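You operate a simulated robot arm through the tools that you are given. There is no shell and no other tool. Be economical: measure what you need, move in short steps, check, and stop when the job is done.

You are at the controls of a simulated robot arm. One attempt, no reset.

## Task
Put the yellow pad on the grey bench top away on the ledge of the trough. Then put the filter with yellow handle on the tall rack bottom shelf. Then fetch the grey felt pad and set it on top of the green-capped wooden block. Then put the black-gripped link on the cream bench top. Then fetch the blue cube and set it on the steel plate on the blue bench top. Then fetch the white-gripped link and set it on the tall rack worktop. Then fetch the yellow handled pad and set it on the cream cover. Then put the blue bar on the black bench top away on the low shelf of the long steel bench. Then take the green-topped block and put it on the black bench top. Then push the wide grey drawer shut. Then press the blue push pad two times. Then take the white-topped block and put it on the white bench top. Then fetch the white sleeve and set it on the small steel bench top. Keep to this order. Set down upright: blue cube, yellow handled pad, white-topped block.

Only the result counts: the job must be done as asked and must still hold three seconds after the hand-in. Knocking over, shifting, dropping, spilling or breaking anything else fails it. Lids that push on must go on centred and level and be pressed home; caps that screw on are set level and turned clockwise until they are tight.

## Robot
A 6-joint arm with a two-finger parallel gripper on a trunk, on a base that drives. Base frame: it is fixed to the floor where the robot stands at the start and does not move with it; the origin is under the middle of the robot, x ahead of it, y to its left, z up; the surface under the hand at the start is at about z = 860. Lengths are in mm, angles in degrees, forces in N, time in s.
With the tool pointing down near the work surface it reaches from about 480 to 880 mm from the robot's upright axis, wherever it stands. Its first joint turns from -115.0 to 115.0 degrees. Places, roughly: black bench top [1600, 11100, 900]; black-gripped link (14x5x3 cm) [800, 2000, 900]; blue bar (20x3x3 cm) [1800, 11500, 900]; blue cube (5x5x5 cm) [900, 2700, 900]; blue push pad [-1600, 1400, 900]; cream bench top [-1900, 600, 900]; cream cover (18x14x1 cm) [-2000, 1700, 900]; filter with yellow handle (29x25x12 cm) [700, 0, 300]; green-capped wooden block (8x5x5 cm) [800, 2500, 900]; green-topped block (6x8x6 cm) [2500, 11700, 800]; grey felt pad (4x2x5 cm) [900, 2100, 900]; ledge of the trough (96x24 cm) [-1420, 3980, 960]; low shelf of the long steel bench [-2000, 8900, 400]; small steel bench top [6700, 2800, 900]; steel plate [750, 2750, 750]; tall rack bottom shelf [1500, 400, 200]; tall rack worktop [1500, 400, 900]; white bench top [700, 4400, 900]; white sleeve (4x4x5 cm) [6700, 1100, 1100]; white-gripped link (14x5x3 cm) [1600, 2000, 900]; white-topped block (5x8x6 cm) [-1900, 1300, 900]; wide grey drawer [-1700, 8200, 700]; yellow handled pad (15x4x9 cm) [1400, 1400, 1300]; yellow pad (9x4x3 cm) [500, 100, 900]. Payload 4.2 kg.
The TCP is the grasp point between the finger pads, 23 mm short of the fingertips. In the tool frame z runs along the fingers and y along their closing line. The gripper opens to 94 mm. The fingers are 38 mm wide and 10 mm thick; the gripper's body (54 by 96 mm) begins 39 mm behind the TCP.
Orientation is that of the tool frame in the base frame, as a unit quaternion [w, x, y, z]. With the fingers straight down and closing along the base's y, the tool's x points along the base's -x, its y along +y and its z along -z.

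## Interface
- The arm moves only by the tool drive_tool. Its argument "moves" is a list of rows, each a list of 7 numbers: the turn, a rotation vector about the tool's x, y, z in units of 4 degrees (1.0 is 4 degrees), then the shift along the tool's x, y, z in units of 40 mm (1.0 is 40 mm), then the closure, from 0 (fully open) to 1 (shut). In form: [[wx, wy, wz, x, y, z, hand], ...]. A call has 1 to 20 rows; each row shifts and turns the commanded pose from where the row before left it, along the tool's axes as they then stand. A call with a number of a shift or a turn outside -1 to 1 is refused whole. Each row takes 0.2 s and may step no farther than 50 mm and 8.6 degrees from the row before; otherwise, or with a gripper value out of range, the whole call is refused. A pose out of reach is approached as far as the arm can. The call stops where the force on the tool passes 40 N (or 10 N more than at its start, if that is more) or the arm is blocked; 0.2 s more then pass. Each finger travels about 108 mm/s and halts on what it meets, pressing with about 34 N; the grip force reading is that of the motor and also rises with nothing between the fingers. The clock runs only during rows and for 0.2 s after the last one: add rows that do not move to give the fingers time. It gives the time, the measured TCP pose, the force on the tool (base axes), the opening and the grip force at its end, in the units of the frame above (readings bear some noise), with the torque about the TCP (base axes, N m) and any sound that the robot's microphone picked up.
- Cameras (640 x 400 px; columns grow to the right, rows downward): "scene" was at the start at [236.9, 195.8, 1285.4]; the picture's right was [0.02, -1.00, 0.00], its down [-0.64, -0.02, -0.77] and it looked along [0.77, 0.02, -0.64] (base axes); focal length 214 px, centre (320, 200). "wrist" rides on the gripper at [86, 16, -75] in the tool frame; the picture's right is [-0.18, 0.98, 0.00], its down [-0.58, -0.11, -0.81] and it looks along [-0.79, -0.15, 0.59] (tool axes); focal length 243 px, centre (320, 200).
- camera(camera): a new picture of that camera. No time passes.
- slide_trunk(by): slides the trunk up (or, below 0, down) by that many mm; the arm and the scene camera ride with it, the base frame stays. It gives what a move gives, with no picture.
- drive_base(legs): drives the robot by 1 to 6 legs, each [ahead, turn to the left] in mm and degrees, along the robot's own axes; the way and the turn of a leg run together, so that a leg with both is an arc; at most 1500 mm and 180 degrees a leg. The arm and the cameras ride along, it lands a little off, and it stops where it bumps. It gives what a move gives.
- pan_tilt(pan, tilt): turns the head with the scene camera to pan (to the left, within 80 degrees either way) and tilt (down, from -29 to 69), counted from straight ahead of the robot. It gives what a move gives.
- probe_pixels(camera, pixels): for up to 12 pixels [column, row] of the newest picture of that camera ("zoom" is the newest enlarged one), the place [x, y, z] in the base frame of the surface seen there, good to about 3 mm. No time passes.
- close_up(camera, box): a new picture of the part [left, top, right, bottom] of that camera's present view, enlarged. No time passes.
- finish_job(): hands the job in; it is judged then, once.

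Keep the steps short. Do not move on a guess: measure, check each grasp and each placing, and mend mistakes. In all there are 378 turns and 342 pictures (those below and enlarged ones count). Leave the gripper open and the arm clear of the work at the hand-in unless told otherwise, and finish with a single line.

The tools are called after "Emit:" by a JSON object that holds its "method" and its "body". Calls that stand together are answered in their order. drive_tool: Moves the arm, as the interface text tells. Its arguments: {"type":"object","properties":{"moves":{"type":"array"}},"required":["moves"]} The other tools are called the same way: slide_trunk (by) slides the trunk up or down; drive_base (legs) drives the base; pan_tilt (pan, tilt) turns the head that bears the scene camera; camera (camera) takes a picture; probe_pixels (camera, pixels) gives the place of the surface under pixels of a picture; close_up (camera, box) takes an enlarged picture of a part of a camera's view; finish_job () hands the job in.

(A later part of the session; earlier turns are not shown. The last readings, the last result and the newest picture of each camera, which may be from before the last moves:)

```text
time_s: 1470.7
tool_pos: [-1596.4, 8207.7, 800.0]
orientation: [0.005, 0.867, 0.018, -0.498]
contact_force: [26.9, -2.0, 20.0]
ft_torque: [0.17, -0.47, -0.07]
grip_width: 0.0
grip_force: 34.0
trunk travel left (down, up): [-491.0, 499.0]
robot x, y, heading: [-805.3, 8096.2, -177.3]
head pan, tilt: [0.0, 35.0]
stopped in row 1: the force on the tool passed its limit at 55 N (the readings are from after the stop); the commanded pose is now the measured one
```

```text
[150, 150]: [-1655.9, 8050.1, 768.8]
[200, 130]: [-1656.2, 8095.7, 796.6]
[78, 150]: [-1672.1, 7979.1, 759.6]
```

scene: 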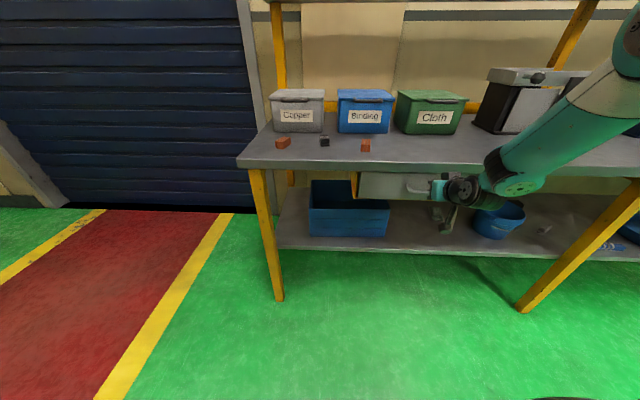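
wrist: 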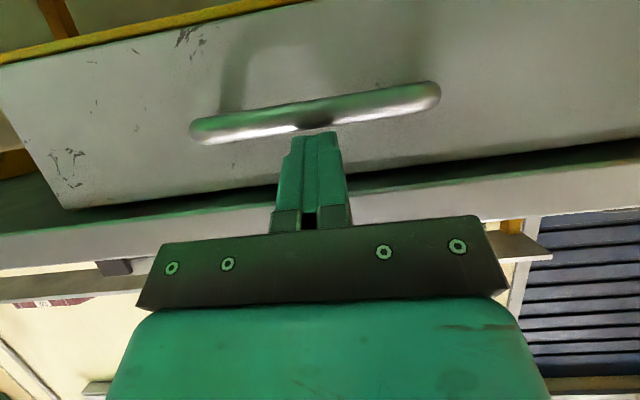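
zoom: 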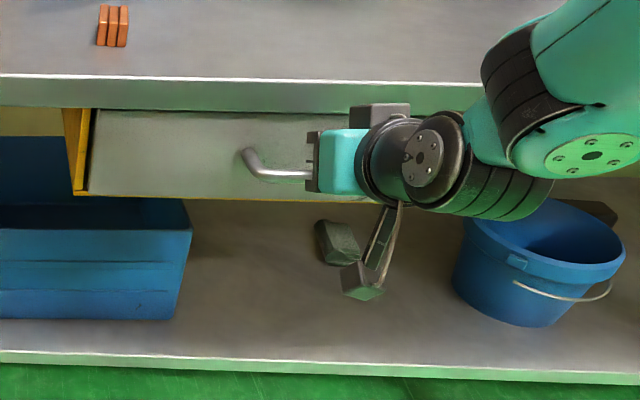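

To be certain, I back off, raise 15 mm so the fingers miss the handle, and push on the panel itself.

Emit:
{"method": "drive_tool", "body": {"moves": [[0, 0, 0, 0.31, 0, -0.54, 1], [0, 0, 0, 0.31, 0, -0.54, 1], [0, 0, 0, -0.33, 0, -0.19, 1], [0, 0, 0, -0.31, 0, 0.54, 1], [0, 0, 0, -0.31, 0, 0.54, 1], [0, 0, 0, -0.12, 0, 0.22, 1], [0, 0, 0, -0.12, 0, 0.22, 1], [0, 0, 0, -0.12, 0, 0.22, 1], [0, 0, 0, -0.12, 0, 0.22, 1], [0, 0, 0, -0.12, 0, 0.22, 1], [0, 0, 0, 0, 0, 0, 1]]}}

Emit:
{"method": "close_up", "body": {"camera": "scene", "box": [330, 140, 530, 260]}}

Emit:
{"method": "probe_pixels", "body": {"camera": "zoom", "pixels": [[150, 150], [200, 130], [78, 150], [200, 160]]}}

```text
time_s: 1472.7
tool_pos: [-1626.3, 8207.4, 809.4]
orientation: [0.006, 0.872, 0.018, -0.489]
contact_force: [24.2, -0.6, 9.0]
ft_torque: [0.02, 0.4, -0.04]
grip_width: 0.0
grip_force: 34.0
trunk travel left (down, up): [-491.0, 499.0]
robot x, y, heading: [-810.3, 8101.1, -177.5]
head pan, tilt: [0.0, 35.0]
stopped in row 9: the force on the tool passed its limit at 66 N (the readings are from after the stop); the commanded pose is now the measured one
```

```text
3.20 times, centred on (430, 200) of scene
```

zoom: 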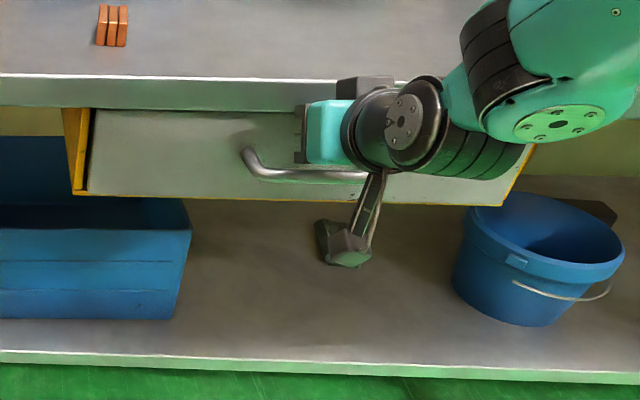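

```text
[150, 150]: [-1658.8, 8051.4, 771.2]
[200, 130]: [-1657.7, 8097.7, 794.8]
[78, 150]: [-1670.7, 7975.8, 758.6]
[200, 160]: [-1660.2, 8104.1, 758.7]
```

The drawer is at its stop (no movement at 60 N). I retract, back away, raise the trunk and level the tool again.

Emit:
{"method": "drive_tool", "body": {"moves": [[0, 0, 0, 0.31, 0, -0.54, 1], [0, 0, 0, 0.31, 0, -0.54, 1], [0, 0, 0, 0.31, 0, -0.54, 1], [0, 0, 0, 0.31, 0, -0.54, 1], [0, 0, 0, 0, 0, 0, 1]]}}

Emit:
{"method": "drive_base", "body": {"legs": [[-330, 0]]}}

Emit:
{"method": "slide_trunk", "body": {"by": 330}}

Emit:
{"method": "drive_tool", "body": {"moves": [[0, 1, 0, 0, 0, 0, 1], [0, 1, 0, 0, 0, 0, 1], [0, 1, 0, 0, 0, 0, 1], [0, 1, 0, 0, 0, 0, 1], [0, 1, 0, 0, 0, 0, 1], [0, 1, 0, 0, 0, 0, 1], [0, 1, 0, 0, 0, 0, 1], [0, 1, 0, 0, 0, 0, 1], [0, 1, 0, 0, 0, 0, 1], [0, 1, 0, 0, 0, 0, 1], [0, 1, 0, 0, 0, 0, 1], [0, 1, 0, 0, 0, 0, 1], [0, 1, 0, 0, 0, 0, 1], [0, 1, 0, 0, 0, 0, 1], [0, 0.6, 0, 0, 0, 0, 1], [0, 0, 0, 0, 0, 0, 1]]}}

Emit:
{"method": "camera", "body": {"camera": "scene"}}

```text
time_s: 1473.8
tool_pos: [-1526.4, 8210.4, 810.1]
orientation: [0.006, 0.871, 0.019, -0.49]
contact_force: [0.5, -1.0, -0.1]
ft_torque: [-0.01, 0.0, 0.0]
grip_width: 0.0
grip_force: 34.0
trunk travel left (down, up): [-491.0, 499.0]
robot x, y, heading: [-807.9, 8095.0, -177.3]
head pan, tilt: [0.0, 35.0]
```

```text
time_s: 1476.0
tool_pos: [-1194.4, 8225.9, 810.7]
orientation: [0.005, 0.871, 0.017, -0.49]
contact_force: [0.3, -0.6, 0.7]
ft_torque: [0.01, 0.0, 0.0]
grip_width: 0.1
grip_force: 34.0
trunk travel left (down, up): [-491.0, 499.0]
robot x, y, heading: [-478.9, 8113.3, -177.7]
head pan, tilt: [0.0, 35.0]
```

```text
time_s: 1479.3
tool_pos: [-1195.9, 8226.4, 1140.5]
orientation: [0.004, 0.872, 0.016, -0.489]
contact_force: [-0.3, -0.6, -1.2]
ft_torque: [0.01, -0.02, -0.03]
grip_width: 0.0
grip_force: 33.6
trunk travel left (down, up): [-821.0, 169.0]
robot x, y, heading: [-478.9, 8108.5, -177.8]
head pan, tilt: [0.0, 35.0]
```

```text
time_s: 1482.7
tool_pos: [-1195.2, 8225.9, 1139.6]
orientation: [-0.004, 1.0, 0.018, -0.003]
contact_force: [-0.1, -1.0, 0.4]
ft_torque: [-0.01, -0.01, 0.01]
grip_width: 0.0
grip_force: 34.4
trunk travel left (down, up): [-821.0, 169.0]
robot x, y, heading: [-474.0, 8111.7, -177.8]
head pan, tilt: [0.0, 35.0]
```

```text
116 pictures are left
```

scene: 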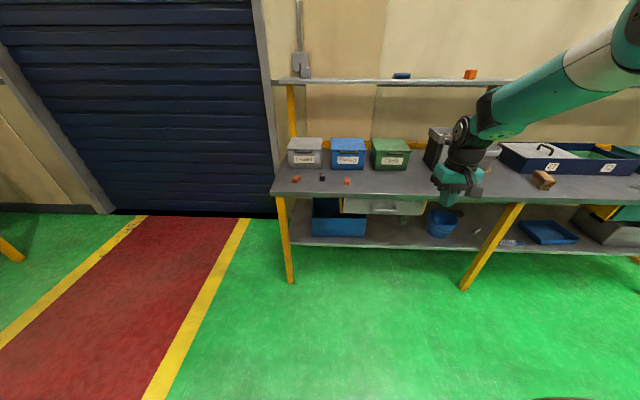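

The drawer is shut. Step 11 is the blue push pad near (-1600,1400). I drive back south.

Emit:
{"method": "drive_base", "body": {"legs": [[0, 87.8], [1500, 0], [1500, 0], [1500, 0], [1500, 0]]}}

Emit:
{"method": "drive_base", "body": {"legs": [[790, 0], [0, -90]]}}

Emit:
{"method": "pan_tilt", "body": {"pan": 0, "tilt": 40}}

Emit:
{"method": "camera", "body": {"camera": "scene"}}

```text
time_s: 1514.9
tool_pos: [-447.2, 1426.1, 1139.4]
orientation: [-0.001, 0.711, 0.703, -0.005]
contact_force: [-0.5, 0.2, 0.4]
ft_torque: [0.01, 0.01, -0.01]
grip_width: 0.0
grip_force: 34.1
trunk travel left (down, up): [-821.0, 169.0]
robot x, y, heading: [-298.6, 2143.5, -90.1]
head pan, tilt: [0.0, 35.0]
```

```text
time_s: 1522.9
tool_pos: [-1018.8, 1468.8, 1139.7]
orientation: [-0.004, 1.0, 0.012, -0.002]
contact_force: [0.1, 0.1, 0.5]
ft_torque: [0.01, 0.03, -0.02]
grip_width: 0.1
grip_force: 34.2
trunk travel left (down, up): [-821.0, 169.0]
robot x, y, heading: [-304.5, 1348.4, -178.2]
head pan, tilt: [0.0, 35.0]
```

```text
time_s: 1523.6
tool_pos: [-1019.9, 1469.0, 1139.9]
orientation: [-0.003, 1.0, 0.012, -0.002]
contact_force: [0.1, -0.7, -0.6]
ft_torque: [-0.01, -0.01, -0.02]
grip_width: 0.0
grip_force: 34.4
trunk travel left (down, up): [-821.0, 169.0]
robot x, y, heading: [-302.6, 1342.6, -178.2]
head pan, tilt: [0.0, 40.0]
```

```text
115 pictures are left
```

scene: 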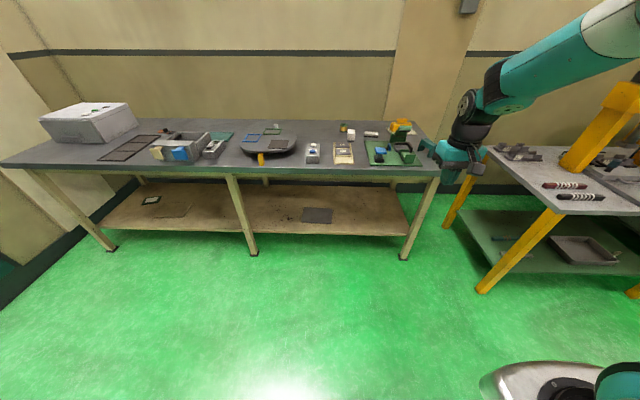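

I drive 610 mm ahead and zoom in on the control box.

Emit:
{"method": "drive_base", "body": {"legs": [[610, 0]]}}

Emit:
{"method": "camera", "body": {"camera": "scene"}}

```text
time_s: 1527.0
tool_pos: [-1626.9, 1456.8, 1139.0]
orientation: [-0.004, 1.0, 0.009, -0.003]
contact_force: [0.0, -0.6, 0.1]
ft_torque: [0.01, -0.03, 0.0]
grip_width: 0.0
grip_force: 34.1
trunk travel left (down, up): [-821.0, 169.0]
robot x, y, heading: [-908.7, 1328.7, -178.4]
head pan, tilt: [0.0, 40.0]
```

```text
114 pictures are left
```

scene: 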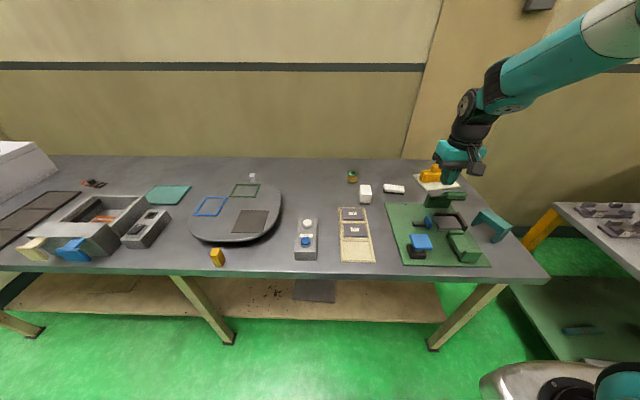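

Two candidates: the blue button on the grey box (305,242), and a blue-topped item on the green board (421,241). I probe both and zoom.

Emit:
{"method": "probe_pixels", "body": {"camera": "scene", "pixels": [[305, 242], [307, 223], [421, 241], [365, 188], [365, 196], [300, 250], [314, 240], [310, 215]]}}

Emit:
{"method": "close_up", "body": {"camera": "scene", "box": [280, 205, 336, 265]}}

```text
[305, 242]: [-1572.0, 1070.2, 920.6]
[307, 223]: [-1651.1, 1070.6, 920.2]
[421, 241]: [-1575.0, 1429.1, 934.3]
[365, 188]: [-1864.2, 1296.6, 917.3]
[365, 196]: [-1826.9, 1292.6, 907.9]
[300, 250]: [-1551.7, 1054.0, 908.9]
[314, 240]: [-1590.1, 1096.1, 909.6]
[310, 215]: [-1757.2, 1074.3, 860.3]
```

```text
6.67 times, centred on (308, 235) of scene
```

zoom: 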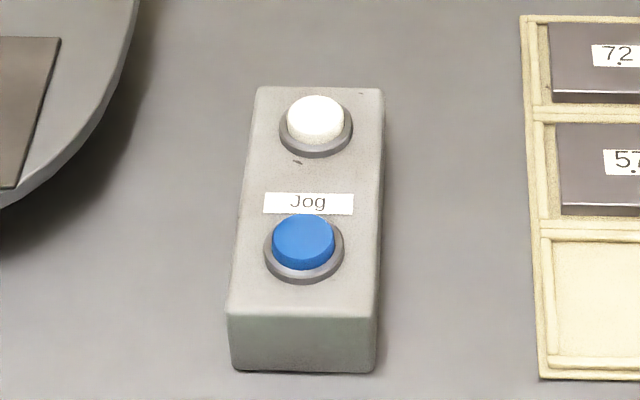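

The listed place [-1600,1400] matches the blue-topped pad on the green board (-1575,1429), not the Jog button at y 1070. I zoom in on it.

Emit:
{"method": "close_up", "body": {"camera": "scene", "box": [390, 215, 454, 265]}}

Emit:
{"method": "probe_pixels", "body": {"camera": "zoom", "pixels": [[215, 175], [370, 170], [220, 240], [375, 235], [295, 205], [240, 310], [340, 310], [180, 340], [300, 100], [400, 110]]}}

```text
8.00 times, centred on (422, 240) of scene
```

zoom: 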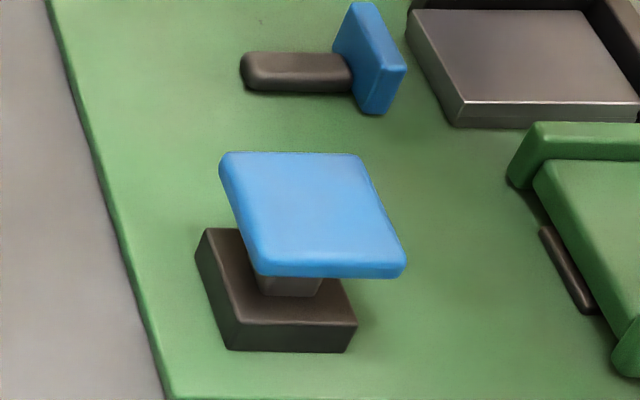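

```text
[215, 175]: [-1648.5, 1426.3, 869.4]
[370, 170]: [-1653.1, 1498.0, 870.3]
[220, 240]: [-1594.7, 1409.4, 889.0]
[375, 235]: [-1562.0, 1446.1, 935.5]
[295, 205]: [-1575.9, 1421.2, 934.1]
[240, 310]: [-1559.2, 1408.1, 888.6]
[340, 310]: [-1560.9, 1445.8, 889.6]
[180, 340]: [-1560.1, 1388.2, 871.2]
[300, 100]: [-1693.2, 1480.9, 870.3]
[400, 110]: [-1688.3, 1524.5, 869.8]
```

The blue pad on its stem has its top at z≈935, centred at about (-1573,1424). I bring the closed fingertips over it and lower to just above.

Emit:
{"method": "drive_tool", "body": {"moves": [[0, 0, 0, 0.67, 0.425, 0, 1], [0, 0, 0, 0.67, 0.425, 0, 1], [0, 0, 0, 0, 0, 0, 1]]}}

Emit:
{"method": "slide_trunk", "body": {"by": -160}}

Emit:
{"method": "camera", "body": {"camera": "wrist"}}

Emit:
{"method": "close_up", "body": {"camera": "scene", "box": [370, 170, 498, 270]}}

```text
time_s: 1527.8
tool_pos: [-1573.5, 1422.8, 1140.0]
orientation: [-0.003, 1.0, 0.009, -0.002]
contact_force: [1.0, 0.7, 0.2]
ft_torque: [0.0, -0.02, 0.0]
grip_width: 0.0
grip_force: 34.5
trunk travel left (down, up): [-821.0, 169.0]
robot x, y, heading: [-910.2, 1331.5, -178.4]
head pan, tilt: [0.0, 40.0]
```

```text
time_s: 1529.7
tool_pos: [-1574.0, 1423.9, 980.1]
orientation: [-0.004, 1.0, 0.008, -0.003]
contact_force: [0.3, 0.0, -0.8]
ft_torque: [0.01, -0.03, -0.05]
grip_width: 0.2
grip_force: 33.9
trunk travel left (down, up): [-661.0, 329.0]
robot x, y, heading: [-909.2, 1333.4, -178.4]
head pan, tilt: [0.0, 40.0]
```

```text
111 pictures are left
```

wrist: 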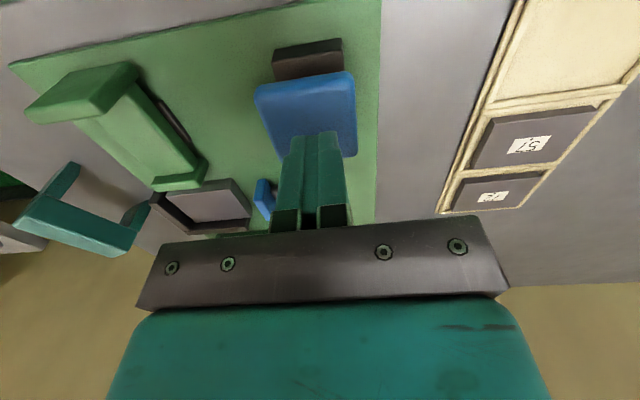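

```text
4.00 times, centred on (434, 220) of scene
```

zoom: 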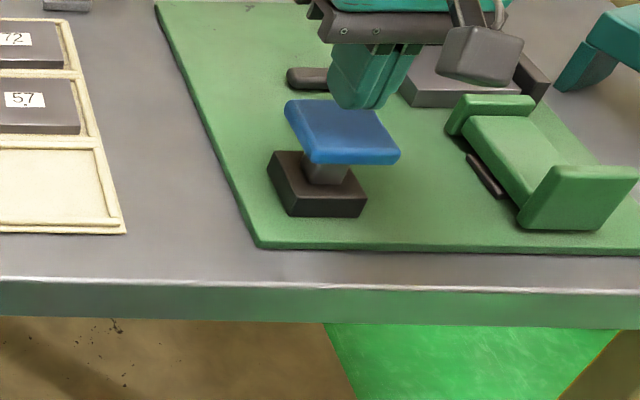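

Emit:
{"method": "probe_pixels", "body": {"camera": "wrist", "pixels": [[262, 95], [348, 80], [352, 148], [305, 90], [305, 120], [280, 150]]}}

```text
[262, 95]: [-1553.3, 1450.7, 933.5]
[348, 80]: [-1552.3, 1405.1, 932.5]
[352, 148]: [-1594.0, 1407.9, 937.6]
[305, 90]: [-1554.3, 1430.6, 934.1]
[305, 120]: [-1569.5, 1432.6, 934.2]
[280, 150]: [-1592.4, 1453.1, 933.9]
```

The pad is centred at (-1573,1429). I shift 5 mm, touch, and press in small steps, watching force and sound.

Emit:
{"method": "drive_tool", "body": {"moves": [[0, 0, 0, 0, -0.12, 0.3, 1], [0, 0, 0, 0, 0, 0.2, 1], [0, 0, 0, 0, 0, 0.1, 1], [0, 0, 0, 0, 0, 0.1, 1], [0, 0, 0, 0, 0, 0, 1]]}}

```text
time_s: 1530.8
tool_pos: [-1573.2, 1428.4, 951.8]
orientation: [-0.004, 1.0, 0.009, -0.002]
contact_force: [-1.7, -1.5, 2.6]
ft_torque: [-0.02, -0.03, 0.01]
grip_width: 0.2
grip_force: 34.0
trunk travel left (down, up): [-661.0, 329.0]
robot x, y, heading: [-912.1, 1331.0, -178.4]
head pan, tilt: [0.0, 40.0]
```

Light contact (2.6 N) and it yields. I go on pressing.

Emit:
{"method": "drive_tool", "body": {"moves": [[0, 0, 0, 0, 0, 0.1, 1], [0, 0, 0, 0, 0, 0.1, 1], [0, 0, 0, 0, 0, 0, 1]]}}

```text
time_s: 1531.7
tool_pos: [-1573.7, 1427.7, 944.2]
orientation: [-0.004, 1.0, 0.009, -0.002]
contact_force: [0.4, -1.6, 3.4]
ft_torque: [-0.06, -0.06, -0.01]
grip_width: 0.0
grip_force: 33.8
trunk travel left (down, up): [-661.0, 329.0]
robot x, y, heading: [-908.1, 1330.1, -178.3]
head pan, tilt: [0.0, 40.0]
```

Emit:
{"method": "drive_tool", "body": {"moves": [[0, 0, 0, 0, 0, 0.1, 1], [0, 0, 0, 0, 0, 0.1, 1], [0, 0, 0, 0, 0, 0.1, 1], [0, 0, 0, 0, 0, 0, 1]]}}

Emit:
{"method": "close_up", "body": {"camera": "scene", "box": [370, 170, 498, 270]}}

```text
time_s: 1532.7
tool_pos: [-1572.2, 1428.7, 932.6]
orientation: [-0.003, 1.0, 0.009, -0.004]
contact_force: [-1.4, -3.1, 9.2]
ft_torque: [-0.05, -0.1, -0.06]
grip_width: 0.0
grip_force: 33.8
trunk travel left (down, up): [-661.0, 329.0]
robot x, y, heading: [-911.4, 1329.7, -178.7]
head pan, tilt: [0.0, 40.0]
```

```text
4.00 times, centred on (434, 220) of scene
```

zoom: 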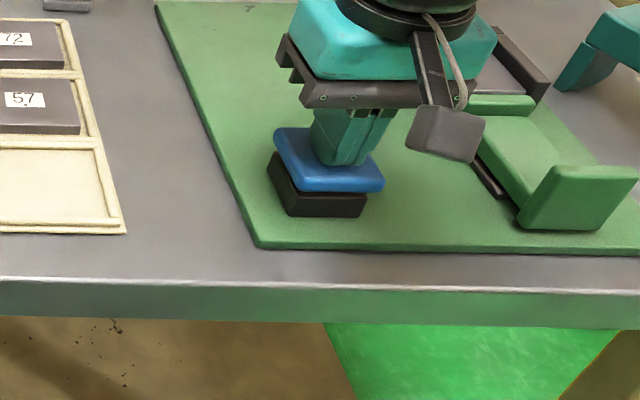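

The pad has gone down about 25 mm, almost to its base, at 9 N. I press on to the stop.

Emit:
{"method": "drive_tool", "body": {"moves": [[0, 0, 0, 0, 0, 0.08, 1], [0, 0, 0, 0, 0, 0.08, 1], [0, 0, 0, 0, 0, 0.08, 1], [0, 0, 0, 0, 0, 0, 1]]}}

```text
time_s: 1533.2
tool_pos: [-1574.8, 1429.5, 932.0]
orientation: [-0.005, 1.0, 0.009, -0.006]
contact_force: [10.3, -1.8, 23.1]
ft_torque: [-0.05, -0.69, -0.04]
grip_width: 0.0
grip_force: 33.9
trunk travel left (down, up): [-661.0, 329.0]
robot x, y, heading: [-910.3, 1330.6, -178.4]
head pan, tilt: [0.0, 40.0]
stopped in row 2: the force on the tool passed its limit at 46 N (the readings are from after the stop); the commanded pose is now the measured one
```

Bottomed at 46 N: that's press one. I lift clear and check that the pad springs back.

Emit:
{"method": "drive_tool", "body": {"moves": [[0, 0, 0, 0, 0, -0.5, 1], [0, 0, 0, 0, 0, -0.7, 1], [0, 0, 0, 0, 0, 0, 1], [0, 0, 0, 0, 0, 0, 1]]}}

Emit:
{"method": "close_up", "body": {"camera": "scene", "box": [370, 170, 498, 270]}}

```text
time_s: 1534.2
tool_pos: [-1573.1, 1428.5, 979.3]
orientation: [-0.004, 1.0, 0.009, -0.005]
contact_force: [0.5, -0.1, 1.2]
ft_torque: [-0.01, -0.04, 0.02]
grip_width: 0.0
grip_force: 34.4
trunk travel left (down, up): [-661.0, 329.0]
robot x, y, heading: [-908.9, 1327.4, -178.8]
head pan, tilt: [0.0, 40.0]
```

```text
4.00 times, centred on (434, 220) of scene
```

zoom: 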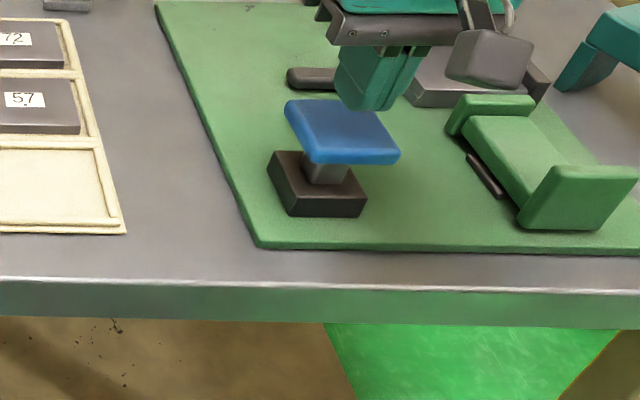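

It sprang back fully. Now press two: the same way down to the stop, then lift clear.

Emit:
{"method": "drive_tool", "body": {"moves": [[0, 0, 0, 0, 0, 0.5, 1], [0, 0, 0, 0, 0, 0.2, 1], [0, 0, 0, 0, 0, 0.15, 1], [0, 0, 0, 0, 0, 0.15, 1], [0, 0, 0, 0, 0, 0.1, 1], [0, 0, 0, 0, 0, 0.08, 1], [0, 0, 0, 0, 0, 0.08, 1], [0, 0, 0, 0, 0, 0.08, 1], [0, 0, 0, 0, 0, 0, 1]]}}

Emit:
{"method": "drive_tool", "body": {"moves": [[0, 0, 0, 0, 0, -0.5, 1], [0, 0, 0, 0, 0, -0.8, 1], [0, 0, 0, 0, 0, -0.8, 0.5], [0, 0, 0, 0, 0, -0.5, 0], [0, 0, 0, 0, 0, 0, 0]]}}

Emit:
{"method": "camera", "body": {"camera": "scene"}}

```text
time_s: 1535.9
tool_pos: [-1574.5, 1428.2, 932.0]
orientation: [-0.004, 1.0, 0.009, -0.008]
contact_force: [10.3, -0.7, 23.7]
ft_torque: [-0.04, -0.7, 0.01]
grip_width: 0.2
grip_force: 33.9
trunk travel left (down, up): [-661.0, 329.0]
robot x, y, heading: [-909.0, 1327.0, -178.4]
head pan, tilt: [0.0, 40.0]
stopped in row 8: the force on the tool passed its limit at 46 N (the readings are from after the stop); the commanded pose is now the measured one
```

```text
time_s: 1537.1
tool_pos: [-1572.5, 1427.4, 1034.9]
orientation: [-0.004, 1.0, 0.008, -0.008]
contact_force: [0.7, 0.7, 0.9]
ft_torque: [-0.02, -0.01, 0.0]
grip_width: 94.0
grip_force: 0.0
trunk travel left (down, up): [-661.0, 329.0]
robot x, y, heading: [-909.8, 1332.0, -178.7]
head pan, tilt: [0.0, 40.0]
```

```text
107 pictures are left
```

scene: 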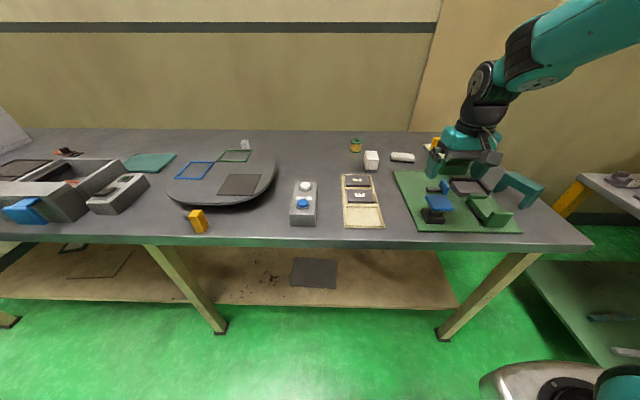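

The pad was pressed twice and is released. Step 12 is the white-topped block at (371,160). I zoom and measure.

Emit:
{"method": "close_up", "body": {"camera": "scene", "box": [340, 135, 420, 185]}}

Emit:
{"method": "probe_pixels", "body": {"camera": "zoom", "pixels": [[205, 130], [295, 130], [300, 200], [200, 205], [250, 165], [205, 270], [295, 270], [250, 240], [150, 250], [370, 230]]}}

```text
8.00 times, centred on (380, 160) of scene
```

zoom: 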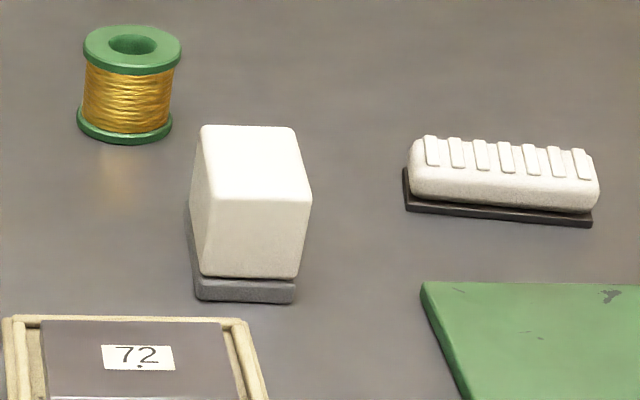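

```text
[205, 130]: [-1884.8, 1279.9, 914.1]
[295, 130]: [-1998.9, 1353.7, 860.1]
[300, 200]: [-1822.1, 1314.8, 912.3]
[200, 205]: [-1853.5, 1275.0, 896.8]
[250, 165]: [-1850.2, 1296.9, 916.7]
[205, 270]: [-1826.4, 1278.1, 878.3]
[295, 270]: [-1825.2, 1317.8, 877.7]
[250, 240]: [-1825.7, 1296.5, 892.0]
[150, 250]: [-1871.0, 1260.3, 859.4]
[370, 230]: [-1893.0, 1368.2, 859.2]
```

The block's top is centred near (-1857,1297), z 916. I move the base 200 mm closer, level the tool, and go over it.

Emit:
{"method": "drive_base", "body": {"legs": [[200, 0]]}}

Emit:
{"method": "drive_tool", "body": {"moves": [[-0.11, 0.23, 0, 0, 0, 0, 0], [0, 0, 0, -0.53, 0.775, 0, 0], [0, 0, 0, -0.53, 0.775, 0, 0], [0, 0, 0, -0.53, 0.775, 0, 0], [0, 0, 0, -0.53, 0.775, 0, 0], [0, 0, 0, 0, 0, 0, 0]]}}

Emit:
{"method": "camera", "body": {"camera": "wrist"}}

```text
time_s: 1538.7
tool_pos: [-1772.8, 1420.4, 1034.8]
orientation: [-0.004, 1.0, 0.009, -0.008]
contact_force: [0.1, 0.9, -0.6]
ft_torque: [0.01, 0.01, 0.03]
grip_width: 94.0
grip_force: 0.1
trunk travel left (down, up): [-661.0, 329.0]
robot x, y, heading: [-1108.6, 1325.7, -178.2]
head pan, tilt: [0.0, 40.0]
```

```text
time_s: 1540.0
tool_pos: [-1854.7, 1294.6, 1033.9]
orientation: [-0.001, 1.0, 0.011, 0.001]
contact_force: [-0.1, -0.7, 0.1]
ft_torque: [0.03, 0.0, 0.01]
grip_width: 94.0
grip_force: 0.0
trunk travel left (down, up): [-661.0, 329.0]
robot x, y, heading: [-1108.6, 1324.9, -178.3]
head pan, tilt: [0.0, 40.0]
```

```text
105 pictures are left
```

wrist: 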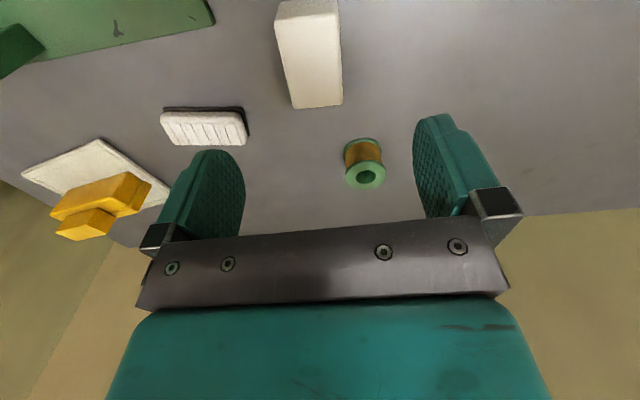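

Emit:
{"method": "probe_pixels", "body": {"camera": "wrist", "pixels": [[280, 25], [337, 20], [296, 103], [338, 100], [310, 60], [365, 160], [355, 175], [245, 110]]}}

```text
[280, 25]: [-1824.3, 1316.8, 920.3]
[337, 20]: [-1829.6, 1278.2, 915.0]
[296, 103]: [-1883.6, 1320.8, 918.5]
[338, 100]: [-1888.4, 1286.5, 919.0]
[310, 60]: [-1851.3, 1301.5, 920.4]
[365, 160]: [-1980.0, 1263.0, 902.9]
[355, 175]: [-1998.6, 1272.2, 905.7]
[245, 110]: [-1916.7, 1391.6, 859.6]
```

The block is turned about 6° and centred at (-1856.5,1300.5). I trim, lower 133 mm with the trunk, and grip the white body.

Emit:
{"method": "drive_tool", "body": {"moves": [[0, 0, 0.9, 0, 0, 0, 0], [0, 0, 0.85, 0, 0, 0, 0], [0, 0, 0, -0.045, -0.15, 0, 0], [0, 0, 0, 0, 0, 0, 0]]}}

Emit:
{"method": "slide_trunk", "body": {"by": -100}}

Emit:
{"method": "camera", "body": {"camera": "wrist"}}

```text
time_s: 1541.0
tool_pos: [-1857.5, 1300.7, 1036.1]
orientation: [-0.002, 0.999, -0.051, 0.002]
contact_force: [0.4, -1.0, -0.5]
ft_torque: [0.05, 0.0, 0.03]
grip_width: 93.8
grip_force: 0.1
trunk travel left (down, up): [-661.0, 329.0]
robot x, y, heading: [-1109.7, 1327.3, -178.3]
head pan, tilt: [0.0, 40.0]
```

```text
time_s: 1542.4
tool_pos: [-1857.3, 1301.2, 935.2]
orientation: [-0.002, 0.999, -0.051, 0.0]
contact_force: [0.6, 0.2, 0.3]
ft_torque: [-0.01, -0.04, -0.02]
grip_width: 94.0
grip_force: 0.1
trunk travel left (down, up): [-561.0, 429.0]
robot x, y, heading: [-1111.2, 1320.8, -178.8]
head pan, tilt: [0.0, 40.0]
```

```text
104 pictures are left
```

wrist: 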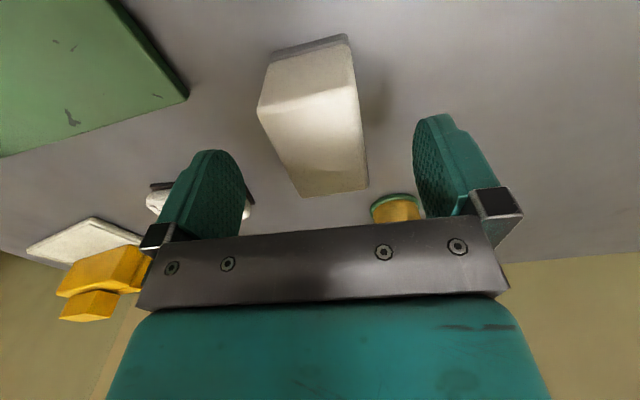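

Emit:
{"method": "slide_trunk", "body": {"by": -35}}

Emit:
{"method": "drive_tool", "body": {"moves": [[0, 0, 0, 0, 0, 0, 0.25], [0, 0, 0, 0, 0, 0, 0.5], [0, 0, 0, 0, 0, 0, 1], [0, 0, 0, 0, 0, 0, 1], [0, 0, 0, 0, 0, 0, 1]]}}

Emit:
{"method": "slide_trunk", "body": {"by": 200}}

Emit:
{"method": "camera", "body": {"camera": "wrist"}}

```text
time_s: 1543.2
tool_pos: [-1856.8, 1301.7, 900.7]
orientation: [-0.001, 0.999, -0.052, 0.0]
contact_force: [0.6, -0.2, -0.2]
ft_torque: [0.06, 0.02, -0.05]
grip_width: 93.8
grip_force: 0.0
trunk travel left (down, up): [-526.0, 464.0]
robot x, y, heading: [-1110.1, 1325.9, -178.5]
head pan, tilt: [0.0, 40.0]
```

```text
time_s: 1544.4
tool_pos: [-1856.8, 1302.0, 899.8]
orientation: [-0.001, 0.999, -0.052, -0.001]
contact_force: [0.5, 1.2, 0.7]
ft_torque: [-0.04, 0.06, -0.07]
grip_width: 44.7
grip_force: 33.9
trunk travel left (down, up): [-526.0, 464.0]
robot x, y, heading: [-1108.5, 1322.2, -178.6]
head pan, tilt: [0.0, 40.0]
```

```text
time_s: 1546.5
tool_pos: [-1857.3, 1300.0, 1099.8]
orientation: [0.0, 0.999, -0.051, 0.001]
contact_force: [0.4, -0.4, -2.0]
ft_torque: [0.0, -0.01, 0.03]
grip_width: 44.9
grip_force: 33.7
trunk travel left (down, up): [-726.0, 264.0]
robot x, y, heading: [-1108.5, 1327.0, -178.3]
head pan, tilt: [0.0, 40.0]
```

```text
103 pictures are left
```

wrist: 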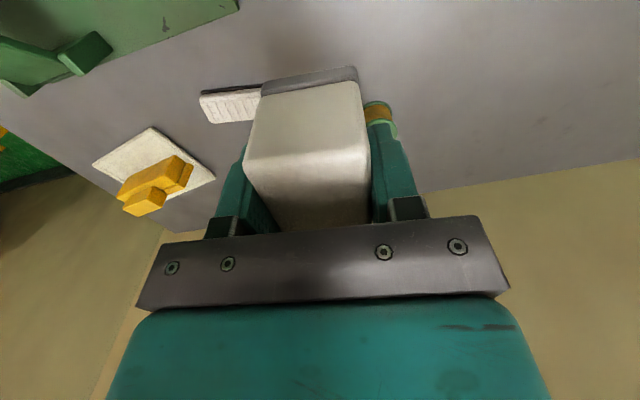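

The white-topped block is held. I drive to the white bench at y≈4400.

Emit:
{"method": "drive_base", "body": {"legs": [[-620, 0], [0, -91.5], [1500, 0], [1500, 0], [60, 0], [0, -90]]}}

Emit:
{"method": "pan_tilt", "body": {"pan": 0, "tilt": 40}}

Emit:
{"method": "camera", "body": {"camera": "scene"}}

```text
time_s: 1572.5
tool_pos: [189.9, 4416.2, 1100.0]
orientation: [0.0, 0.072, 0.997, -0.001]
contact_force: [0.6, -0.1, -2.6]
ft_torque: [0.0, -0.02, 0.05]
grip_width: 44.8
grip_force: 34.0
trunk travel left (down, up): [-726.0, 264.0]
robot x, y, heading: [-561.3, 4422.1, -0.9]
head pan, tilt: [0.0, 40.0]
```

```text
time_s: 1573.1
tool_pos: [189.5, 4415.1, 1099.4]
orientation: [-0.001, 0.071, 0.997, -0.001]
contact_force: [0.1, -0.5, -2.2]
ft_torque: [-0.03, 0.02, 0.04]
grip_width: 44.7
grip_force: 33.6
trunk travel left (down, up): [-726.0, 264.0]
robot x, y, heading: [-557.1, 4423.0, -0.7]
head pan, tilt: [0.0, 40.0]
```

```text
102 pictures are left
```

scene: 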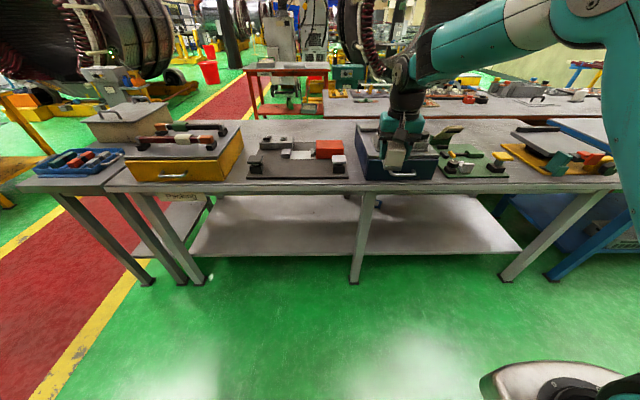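

I zoom in to find a free spot on this bench.

Emit:
{"method": "close_up", "body": {"camera": "scene", "box": [230, 110, 390, 200]}}

Emit:
{"method": "close_up", "body": {"camera": "scene", "box": [400, 110, 620, 200]}}

Emit:
{"method": "probe_pixels", "body": {"camera": "scene", "pixels": [[300, 128], [250, 130], [340, 128], [352, 180], [300, 187], [300, 145], [480, 135], [445, 185], [515, 185], [360, 135], [240, 160], [350, 150]]}}

```text
4.00 times, centred on (310, 155) of scene
```

zoom: 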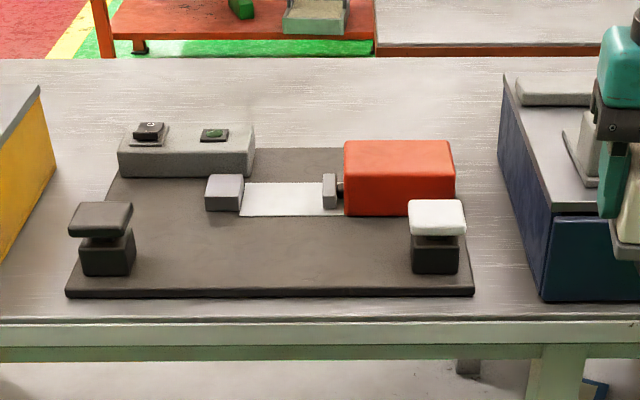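

```text
2.91 times, centred on (510, 155) of scene
```

zoom: 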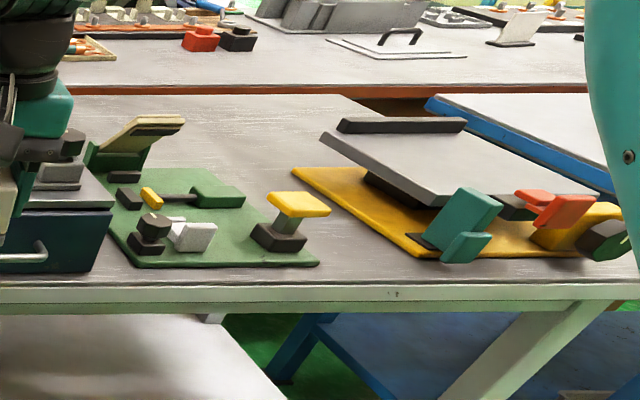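

```text
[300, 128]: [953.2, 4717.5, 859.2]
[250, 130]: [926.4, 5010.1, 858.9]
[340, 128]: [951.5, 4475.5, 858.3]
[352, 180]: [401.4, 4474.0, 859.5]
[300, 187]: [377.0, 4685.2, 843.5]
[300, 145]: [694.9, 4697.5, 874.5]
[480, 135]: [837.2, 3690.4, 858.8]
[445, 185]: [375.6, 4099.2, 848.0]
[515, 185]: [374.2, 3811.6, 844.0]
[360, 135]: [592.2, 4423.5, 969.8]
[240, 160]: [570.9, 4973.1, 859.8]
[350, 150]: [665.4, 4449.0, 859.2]
```

The back strip of the bench is free; I choose (840,4520), behind the gap between the board and the dark box. I check the bench's centre leg, then drive in.

Emit:
{"method": "probe_pixels", "body": {"camera": "scene", "pixels": [[355, 280], [358, 240], [320, 140], [357, 125], [330, 135], [318, 143]]}}

Emit:
{"method": "drive_base", "body": {"legs": [[590, 0]]}}

Emit:
{"method": "camera", "body": {"camera": "scene"}}

```text
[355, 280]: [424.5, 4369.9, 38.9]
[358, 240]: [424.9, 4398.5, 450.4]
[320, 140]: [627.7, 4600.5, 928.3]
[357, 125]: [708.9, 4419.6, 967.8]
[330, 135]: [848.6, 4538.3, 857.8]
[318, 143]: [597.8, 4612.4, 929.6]
```

```text
time_s: 1576.5
tool_pos: [784.0, 4407.1, 1099.9]
orientation: [-0.001, 0.07, 0.998, -0.001]
contact_force: [0.0, 0.5, -2.2]
ft_torque: [-0.01, 0.02, 0.03]
grip_width: 44.8
grip_force: 34.0
trunk travel left (down, up): [-726.0, 264.0]
robot x, y, heading: [39.7, 4413.6, -0.6]
head pan, tilt: [0.0, 40.0]
```

```text
99 pictures are left
```

scene: 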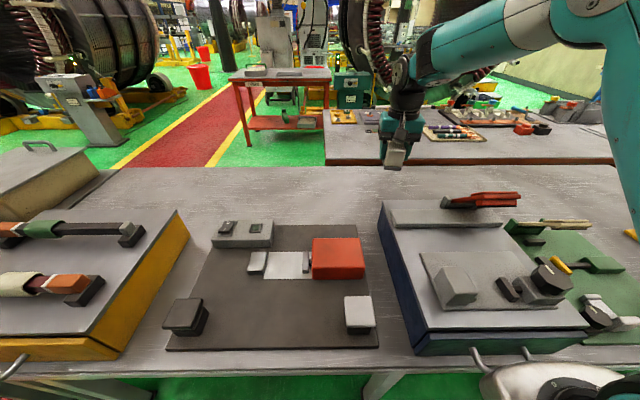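

Emit:
{"method": "probe_pixels", "body": {"camera": "scene", "pixels": [[335, 195], [335, 178], [335, 215], [382, 208], [335, 168], [300, 190], [360, 228]]}}

```text
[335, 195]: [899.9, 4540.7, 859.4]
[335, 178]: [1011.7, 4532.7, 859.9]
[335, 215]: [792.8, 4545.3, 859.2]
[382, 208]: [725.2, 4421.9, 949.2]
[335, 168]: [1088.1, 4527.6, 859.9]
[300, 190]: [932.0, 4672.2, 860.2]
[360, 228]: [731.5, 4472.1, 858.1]
```

I choose (820,4535). I move there, lower 100 mm by trunk and 90 mm by arm.

Emit:
{"method": "drive_tool", "body": {"moves": [[0, 0, 0, -0.11, 0.823, 0.2, 1], [0, 0, 0, -0.11, 0.823, 0.2, 1], [0, 0, 0, -0.11, 0.823, 0.2, 1], [0, 0, 0, -0.11, 0.823, 0.2, 1], [0, 0, 0, 0, 0, 0.7, 1], [0, 0, 0, 0, 0, 0.7, 1], [0, 0, 0, 0, 0, 0, 1]]}}

Emit:
{"method": "slide_trunk", "body": {"by": -95}}

Emit:
{"method": "camera", "body": {"camera": "scene"}}

Emit:
{"method": "camera", "body": {"camera": "wrist"}}

```text
time_s: 1578.1
tool_pos: [819.1, 4536.1, 1012.2]
orientation: [-0.001, 0.072, 0.997, -0.001]
contact_force: [-0.3, 0.1, -2.5]
ft_torque: [0.0, -0.02, -0.01]
grip_width: 44.9
grip_force: 33.7
trunk travel left (down, up): [-726.0, 264.0]
robot x, y, heading: [36.1, 4415.6, -0.8]
head pan, tilt: [0.0, 40.0]
```

```text
time_s: 1579.4
tool_pos: [818.9, 4535.2, 916.8]
orientation: [-0.001, 0.072, 0.997, -0.001]
contact_force: [0.6, 0.4, -2.6]
ft_torque: [-0.02, 0.03, 0.01]
grip_width: 44.7
grip_force: 34.0
trunk travel left (down, up): [-631.0, 359.0]
robot x, y, heading: [38.1, 4412.2, -0.7]
head pan, tilt: [0.0, 40.0]
```

```text
98 pictures are left
```

scene: 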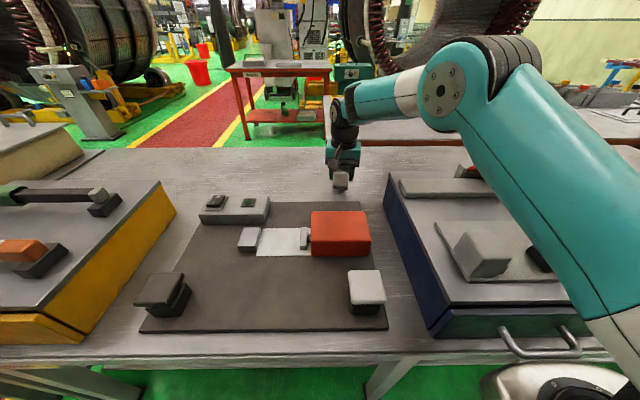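

```text
97 pictures are left
```

wrist: 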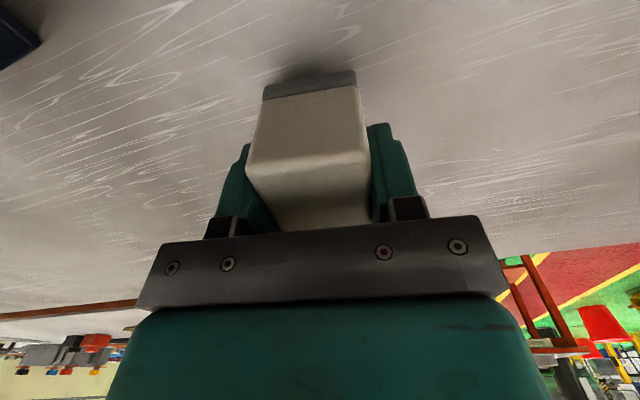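

Clear. The last 16 mm gently.

Emit:
{"method": "drive_tool", "body": {"moves": [[0, 0, 0, 0, 0, 0.25, 1], [0, 0, 0, 0, 0, 0.08, 1], [0, 0, 0, 0, 0, 0.04, 1], [0, 0, 0, 0, 0, 0, 1]]}}

```text
time_s: 1580.4
tool_pos: [817.5, 4535.1, 901.6]
orientation: [-0.001, 0.071, 0.997, -0.001]
contact_force: [0.5, 0.3, -2.8]
ft_torque: [0.01, 0.06, 0.03]
grip_width: 44.7
grip_force: 33.8
trunk travel left (down, up): [-631.0, 359.0]
robot x, y, heading: [37.5, 4417.2, -0.8]
head pan, tilt: [0.0, 40.0]
```

Emit:
{"method": "drive_tool", "body": {"moves": [[0, 0, 0, 0, 0, 0.04, 1], [0, 0, 0, 0, 0, 0.03, 1], [0, 0, 0, 0, 0, 0, 1]]}}

```text
time_s: 1581.2
tool_pos: [818.7, 4535.0, 899.9]
orientation: [0.0, 0.071, 0.997, 0.0]
contact_force: [-1.4, -0.3, 6.7]
ft_torque: [0.12, 0.24, 0.06]
grip_width: 44.9
grip_force: 34.3
trunk travel left (down, up): [-631.0, 359.0]
robot x, y, heading: [37.4, 4414.6, -0.6]
head pan, tilt: [0.0, 40.0]
```

Contact. I open and rise.

Emit:
{"method": "drive_tool", "body": {"moves": [[0, 0, 0, 0, 0, 0, 0.4], [0, 0, 0, 0, 0, 0, 0.2], [0, 0, 0, 0, 0, 0, 0.2], [0, 0, 0, 0, 0, -0.3, 0.2], [0, 0, 0, 0, 0, -0.7, 0.2], [0, 0, 0, 0, 0, -0.8, 0], [0, 0, 0, 0, 0, 0, 0]]}}

Emit:
{"method": "camera", "body": {"camera": "wrist"}}

Emit:
{"method": "camera", "body": {"camera": "scene"}}

```text
time_s: 1582.8
tool_pos: [818.4, 4533.2, 972.3]
orientation: [-0.001, 0.072, 0.997, -0.001]
contact_force: [0.3, -0.8, 0.9]
ft_torque: [0.01, 0.01, 0.0]
grip_width: 94.0
grip_force: 0.1
trunk travel left (down, up): [-631.0, 359.0]
robot x, y, heading: [34.5, 4414.6, -0.9]
head pan, tilt: [0.0, 40.0]
```

```text
96 pictures are left
```

wrist: 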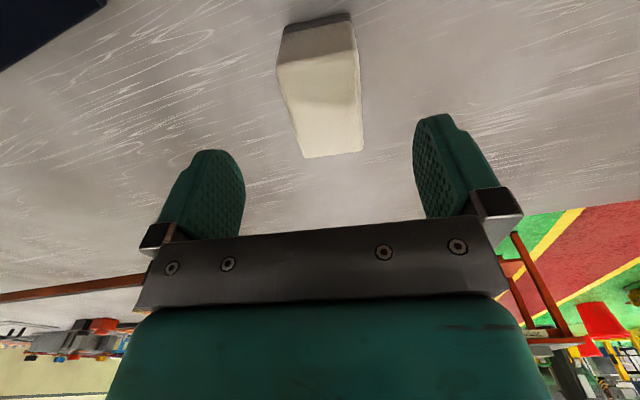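

```text
95 pictures are left
```

scene: 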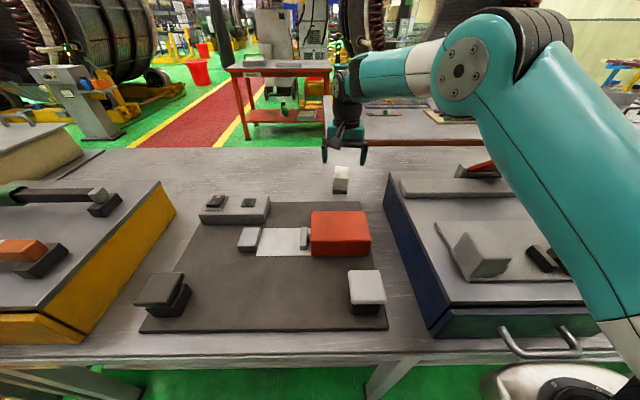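

The white-topped block stands on the white bench. The last step is the white sleeve, around (6700,1100). I drive to the crossing and east, then look south.

Emit:
{"method": "slide_trunk", "body": {"by": 130}}

Emit:
{"method": "drive_base", "body": {"legs": [[-560, 0], [0, 90.8], [1500, 0], [510, 0], [0, -90]]}}

Emit:
{"method": "drive_base", "body": {"legs": [[1500, 0], [1500, 0], [1500, 0], [1500, 0]]}}

Emit:
{"method": "pan_tilt", "body": {"pan": -60, "tilt": 15}}

Emit:
{"method": "camera", "body": {"camera": "scene"}}

```text
time_s: 1584.3
tool_pos: [819.1, 4533.2, 1102.1]
orientation: [-0.001, 0.072, 0.997, 0.0]
contact_force: [0.3, -0.7, 0.3]
ft_torque: [-0.01, -0.01, -0.03]
grip_width: 93.9
grip_force: 0.0
trunk travel left (down, up): [-761.0, 229.0]
robot x, y, heading: [36.6, 4417.6, -1.0]
head pan, tilt: [0.0, 40.0]
```

```text
time_s: 1604.8
tool_pos: [183.6, 6599.1, 1100.8]
orientation: [-0.001, 0.037, 0.999, -0.001]
contact_force: [0.5, -0.7, -0.4]
ft_torque: [0.0, 0.03, -0.01]
grip_width: 94.1
grip_force: 0.2
trunk travel left (down, up): [-761.0, 229.0]
robot x, y, heading: [-587.3, 6430.0, 3.3]
head pan, tilt: [0.0, 40.0]
```

```text
time_s: 1633.4
tool_pos: [6169.3, 7031.8, 1101.5]
orientation: [-0.002, 0.031, 1.0, -0.001]
contact_force: [0.3, -0.1, -0.6]
ft_torque: [0.03, -0.04, 0.0]
grip_width: 93.9
grip_force: 0.1
trunk travel left (down, up): [-761.0, 229.0]
robot x, y, heading: [5399.0, 6849.5, 3.9]
head pan, tilt: [0.0, 40.0]
```

```text
time_s: 1634.7
tool_pos: [6169.5, 7031.5, 1101.9]
orientation: [-0.001, 0.031, 1.0, -0.001]
contact_force: [0.7, -0.8, 0.1]
ft_torque: [-0.01, 0.0, -0.04]
grip_width: 94.0
grip_force: 0.0
trunk travel left (down, up): [-761.0, 229.0]
robot x, y, heading: [5400.4, 6849.6, 3.8]
head pan, tilt: [-60.0, 15.0]
```

```text
94 pictures are left
```

scene: 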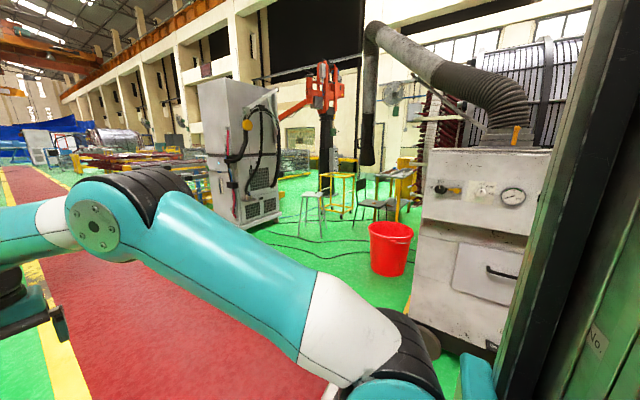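

I measure the objects on the way south.

Emit:
{"method": "probe_pixels", "body": {"camera": "scene", "pixels": [[390, 272], [245, 225], [280, 215], [310, 235], [345, 205], [375, 215], [400, 180], [410, 205], [330, 190], [435, 330], [330, 255], [405, 165]]}}

Emit:
{"method": "close_up", "body": {"camera": "scene", "box": [270, 100, 440, 240]}}

```text
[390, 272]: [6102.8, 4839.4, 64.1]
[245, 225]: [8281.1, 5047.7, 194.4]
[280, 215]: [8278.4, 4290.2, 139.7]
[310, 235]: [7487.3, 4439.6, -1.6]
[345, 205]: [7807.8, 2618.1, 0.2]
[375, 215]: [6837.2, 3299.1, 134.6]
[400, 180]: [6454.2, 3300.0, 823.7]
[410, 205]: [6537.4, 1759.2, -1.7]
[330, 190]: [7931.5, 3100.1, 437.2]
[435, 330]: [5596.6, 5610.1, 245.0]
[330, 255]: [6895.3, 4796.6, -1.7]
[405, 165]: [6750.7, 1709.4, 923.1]
```

```text
2.86 times, centred on (355, 170) of scene
```

zoom: 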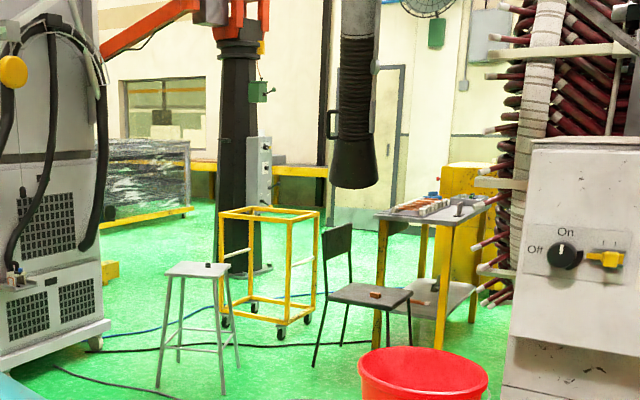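

I go to about (6650,6500), face south, and look.

Emit:
{"method": "drive_base", "body": {"legs": [[0, -19], [1290, 0], [0, -75]]}}

Emit:
{"method": "pan_tilt", "body": {"pan": 0, "tilt": 15}}

Emit:
{"method": "camera", "body": {"camera": "scene"}}

```text
time_s: 1645.4
tool_pos: [6779.2, 5754.2, 1101.0]
orientation: [0.0, 0.746, 0.666, 0.001]
contact_force: [-0.8, -0.2, 0.4]
ft_torque: [-0.02, 0.04, -0.03]
grip_width: 94.2
grip_force: 0.1
trunk travel left (down, up): [-761.0, 229.0]
robot x, y, heading: [6637.8, 6532.1, -89.4]
head pan, tilt: [-60.0, 15.0]
```

```text
time_s: 1646.7
tool_pos: [6780.1, 5754.3, 1102.4]
orientation: [-0.001, 0.746, 0.666, -0.001]
contact_force: [0.3, -0.2, 0.5]
ft_torque: [-0.01, -0.02, -0.04]
grip_width: 94.0
grip_force: 0.0
trunk travel left (down, up): [-761.0, 229.0]
robot x, y, heading: [6643.0, 6532.4, -89.2]
head pan, tilt: [0.0, 15.0]
```

```text
92 pictures are left
```

scene: 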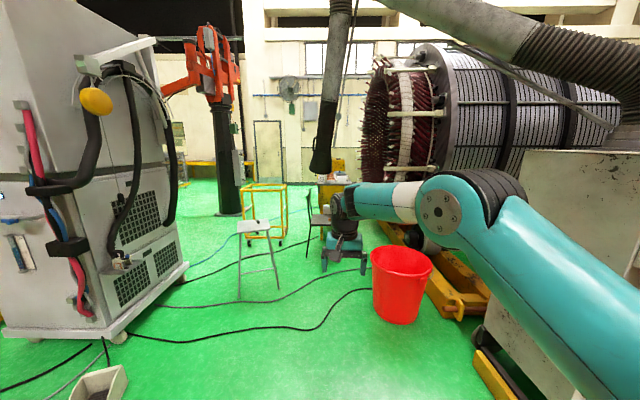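

Emit:
{"method": "probe_pixels", "body": {"camera": "scene", "pixels": [[320, 172], [335, 60], [400, 320], [245, 300], [280, 280], [305, 245], [323, 200], [180, 265], [130, 330], [455, 300], [345, 180], [440, 30]]}}

Emit:
{"method": "close_up", "body": {"camera": "scene", "box": [230, 140, 370, 260]}}

```text
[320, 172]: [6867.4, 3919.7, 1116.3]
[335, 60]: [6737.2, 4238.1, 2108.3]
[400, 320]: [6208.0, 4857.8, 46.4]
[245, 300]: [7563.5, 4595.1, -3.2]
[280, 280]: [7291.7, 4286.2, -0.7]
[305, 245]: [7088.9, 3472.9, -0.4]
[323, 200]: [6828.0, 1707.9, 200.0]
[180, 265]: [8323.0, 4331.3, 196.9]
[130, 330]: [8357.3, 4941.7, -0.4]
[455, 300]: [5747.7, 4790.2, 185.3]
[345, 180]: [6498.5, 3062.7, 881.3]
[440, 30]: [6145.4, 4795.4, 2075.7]
```

```text
3.33 times, centred on (300, 200) of scene
```

zoom: 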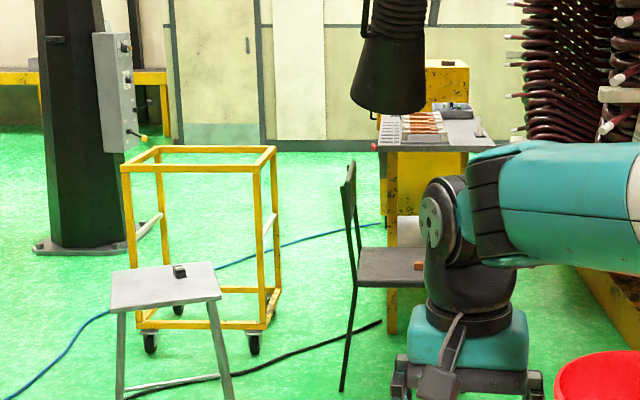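

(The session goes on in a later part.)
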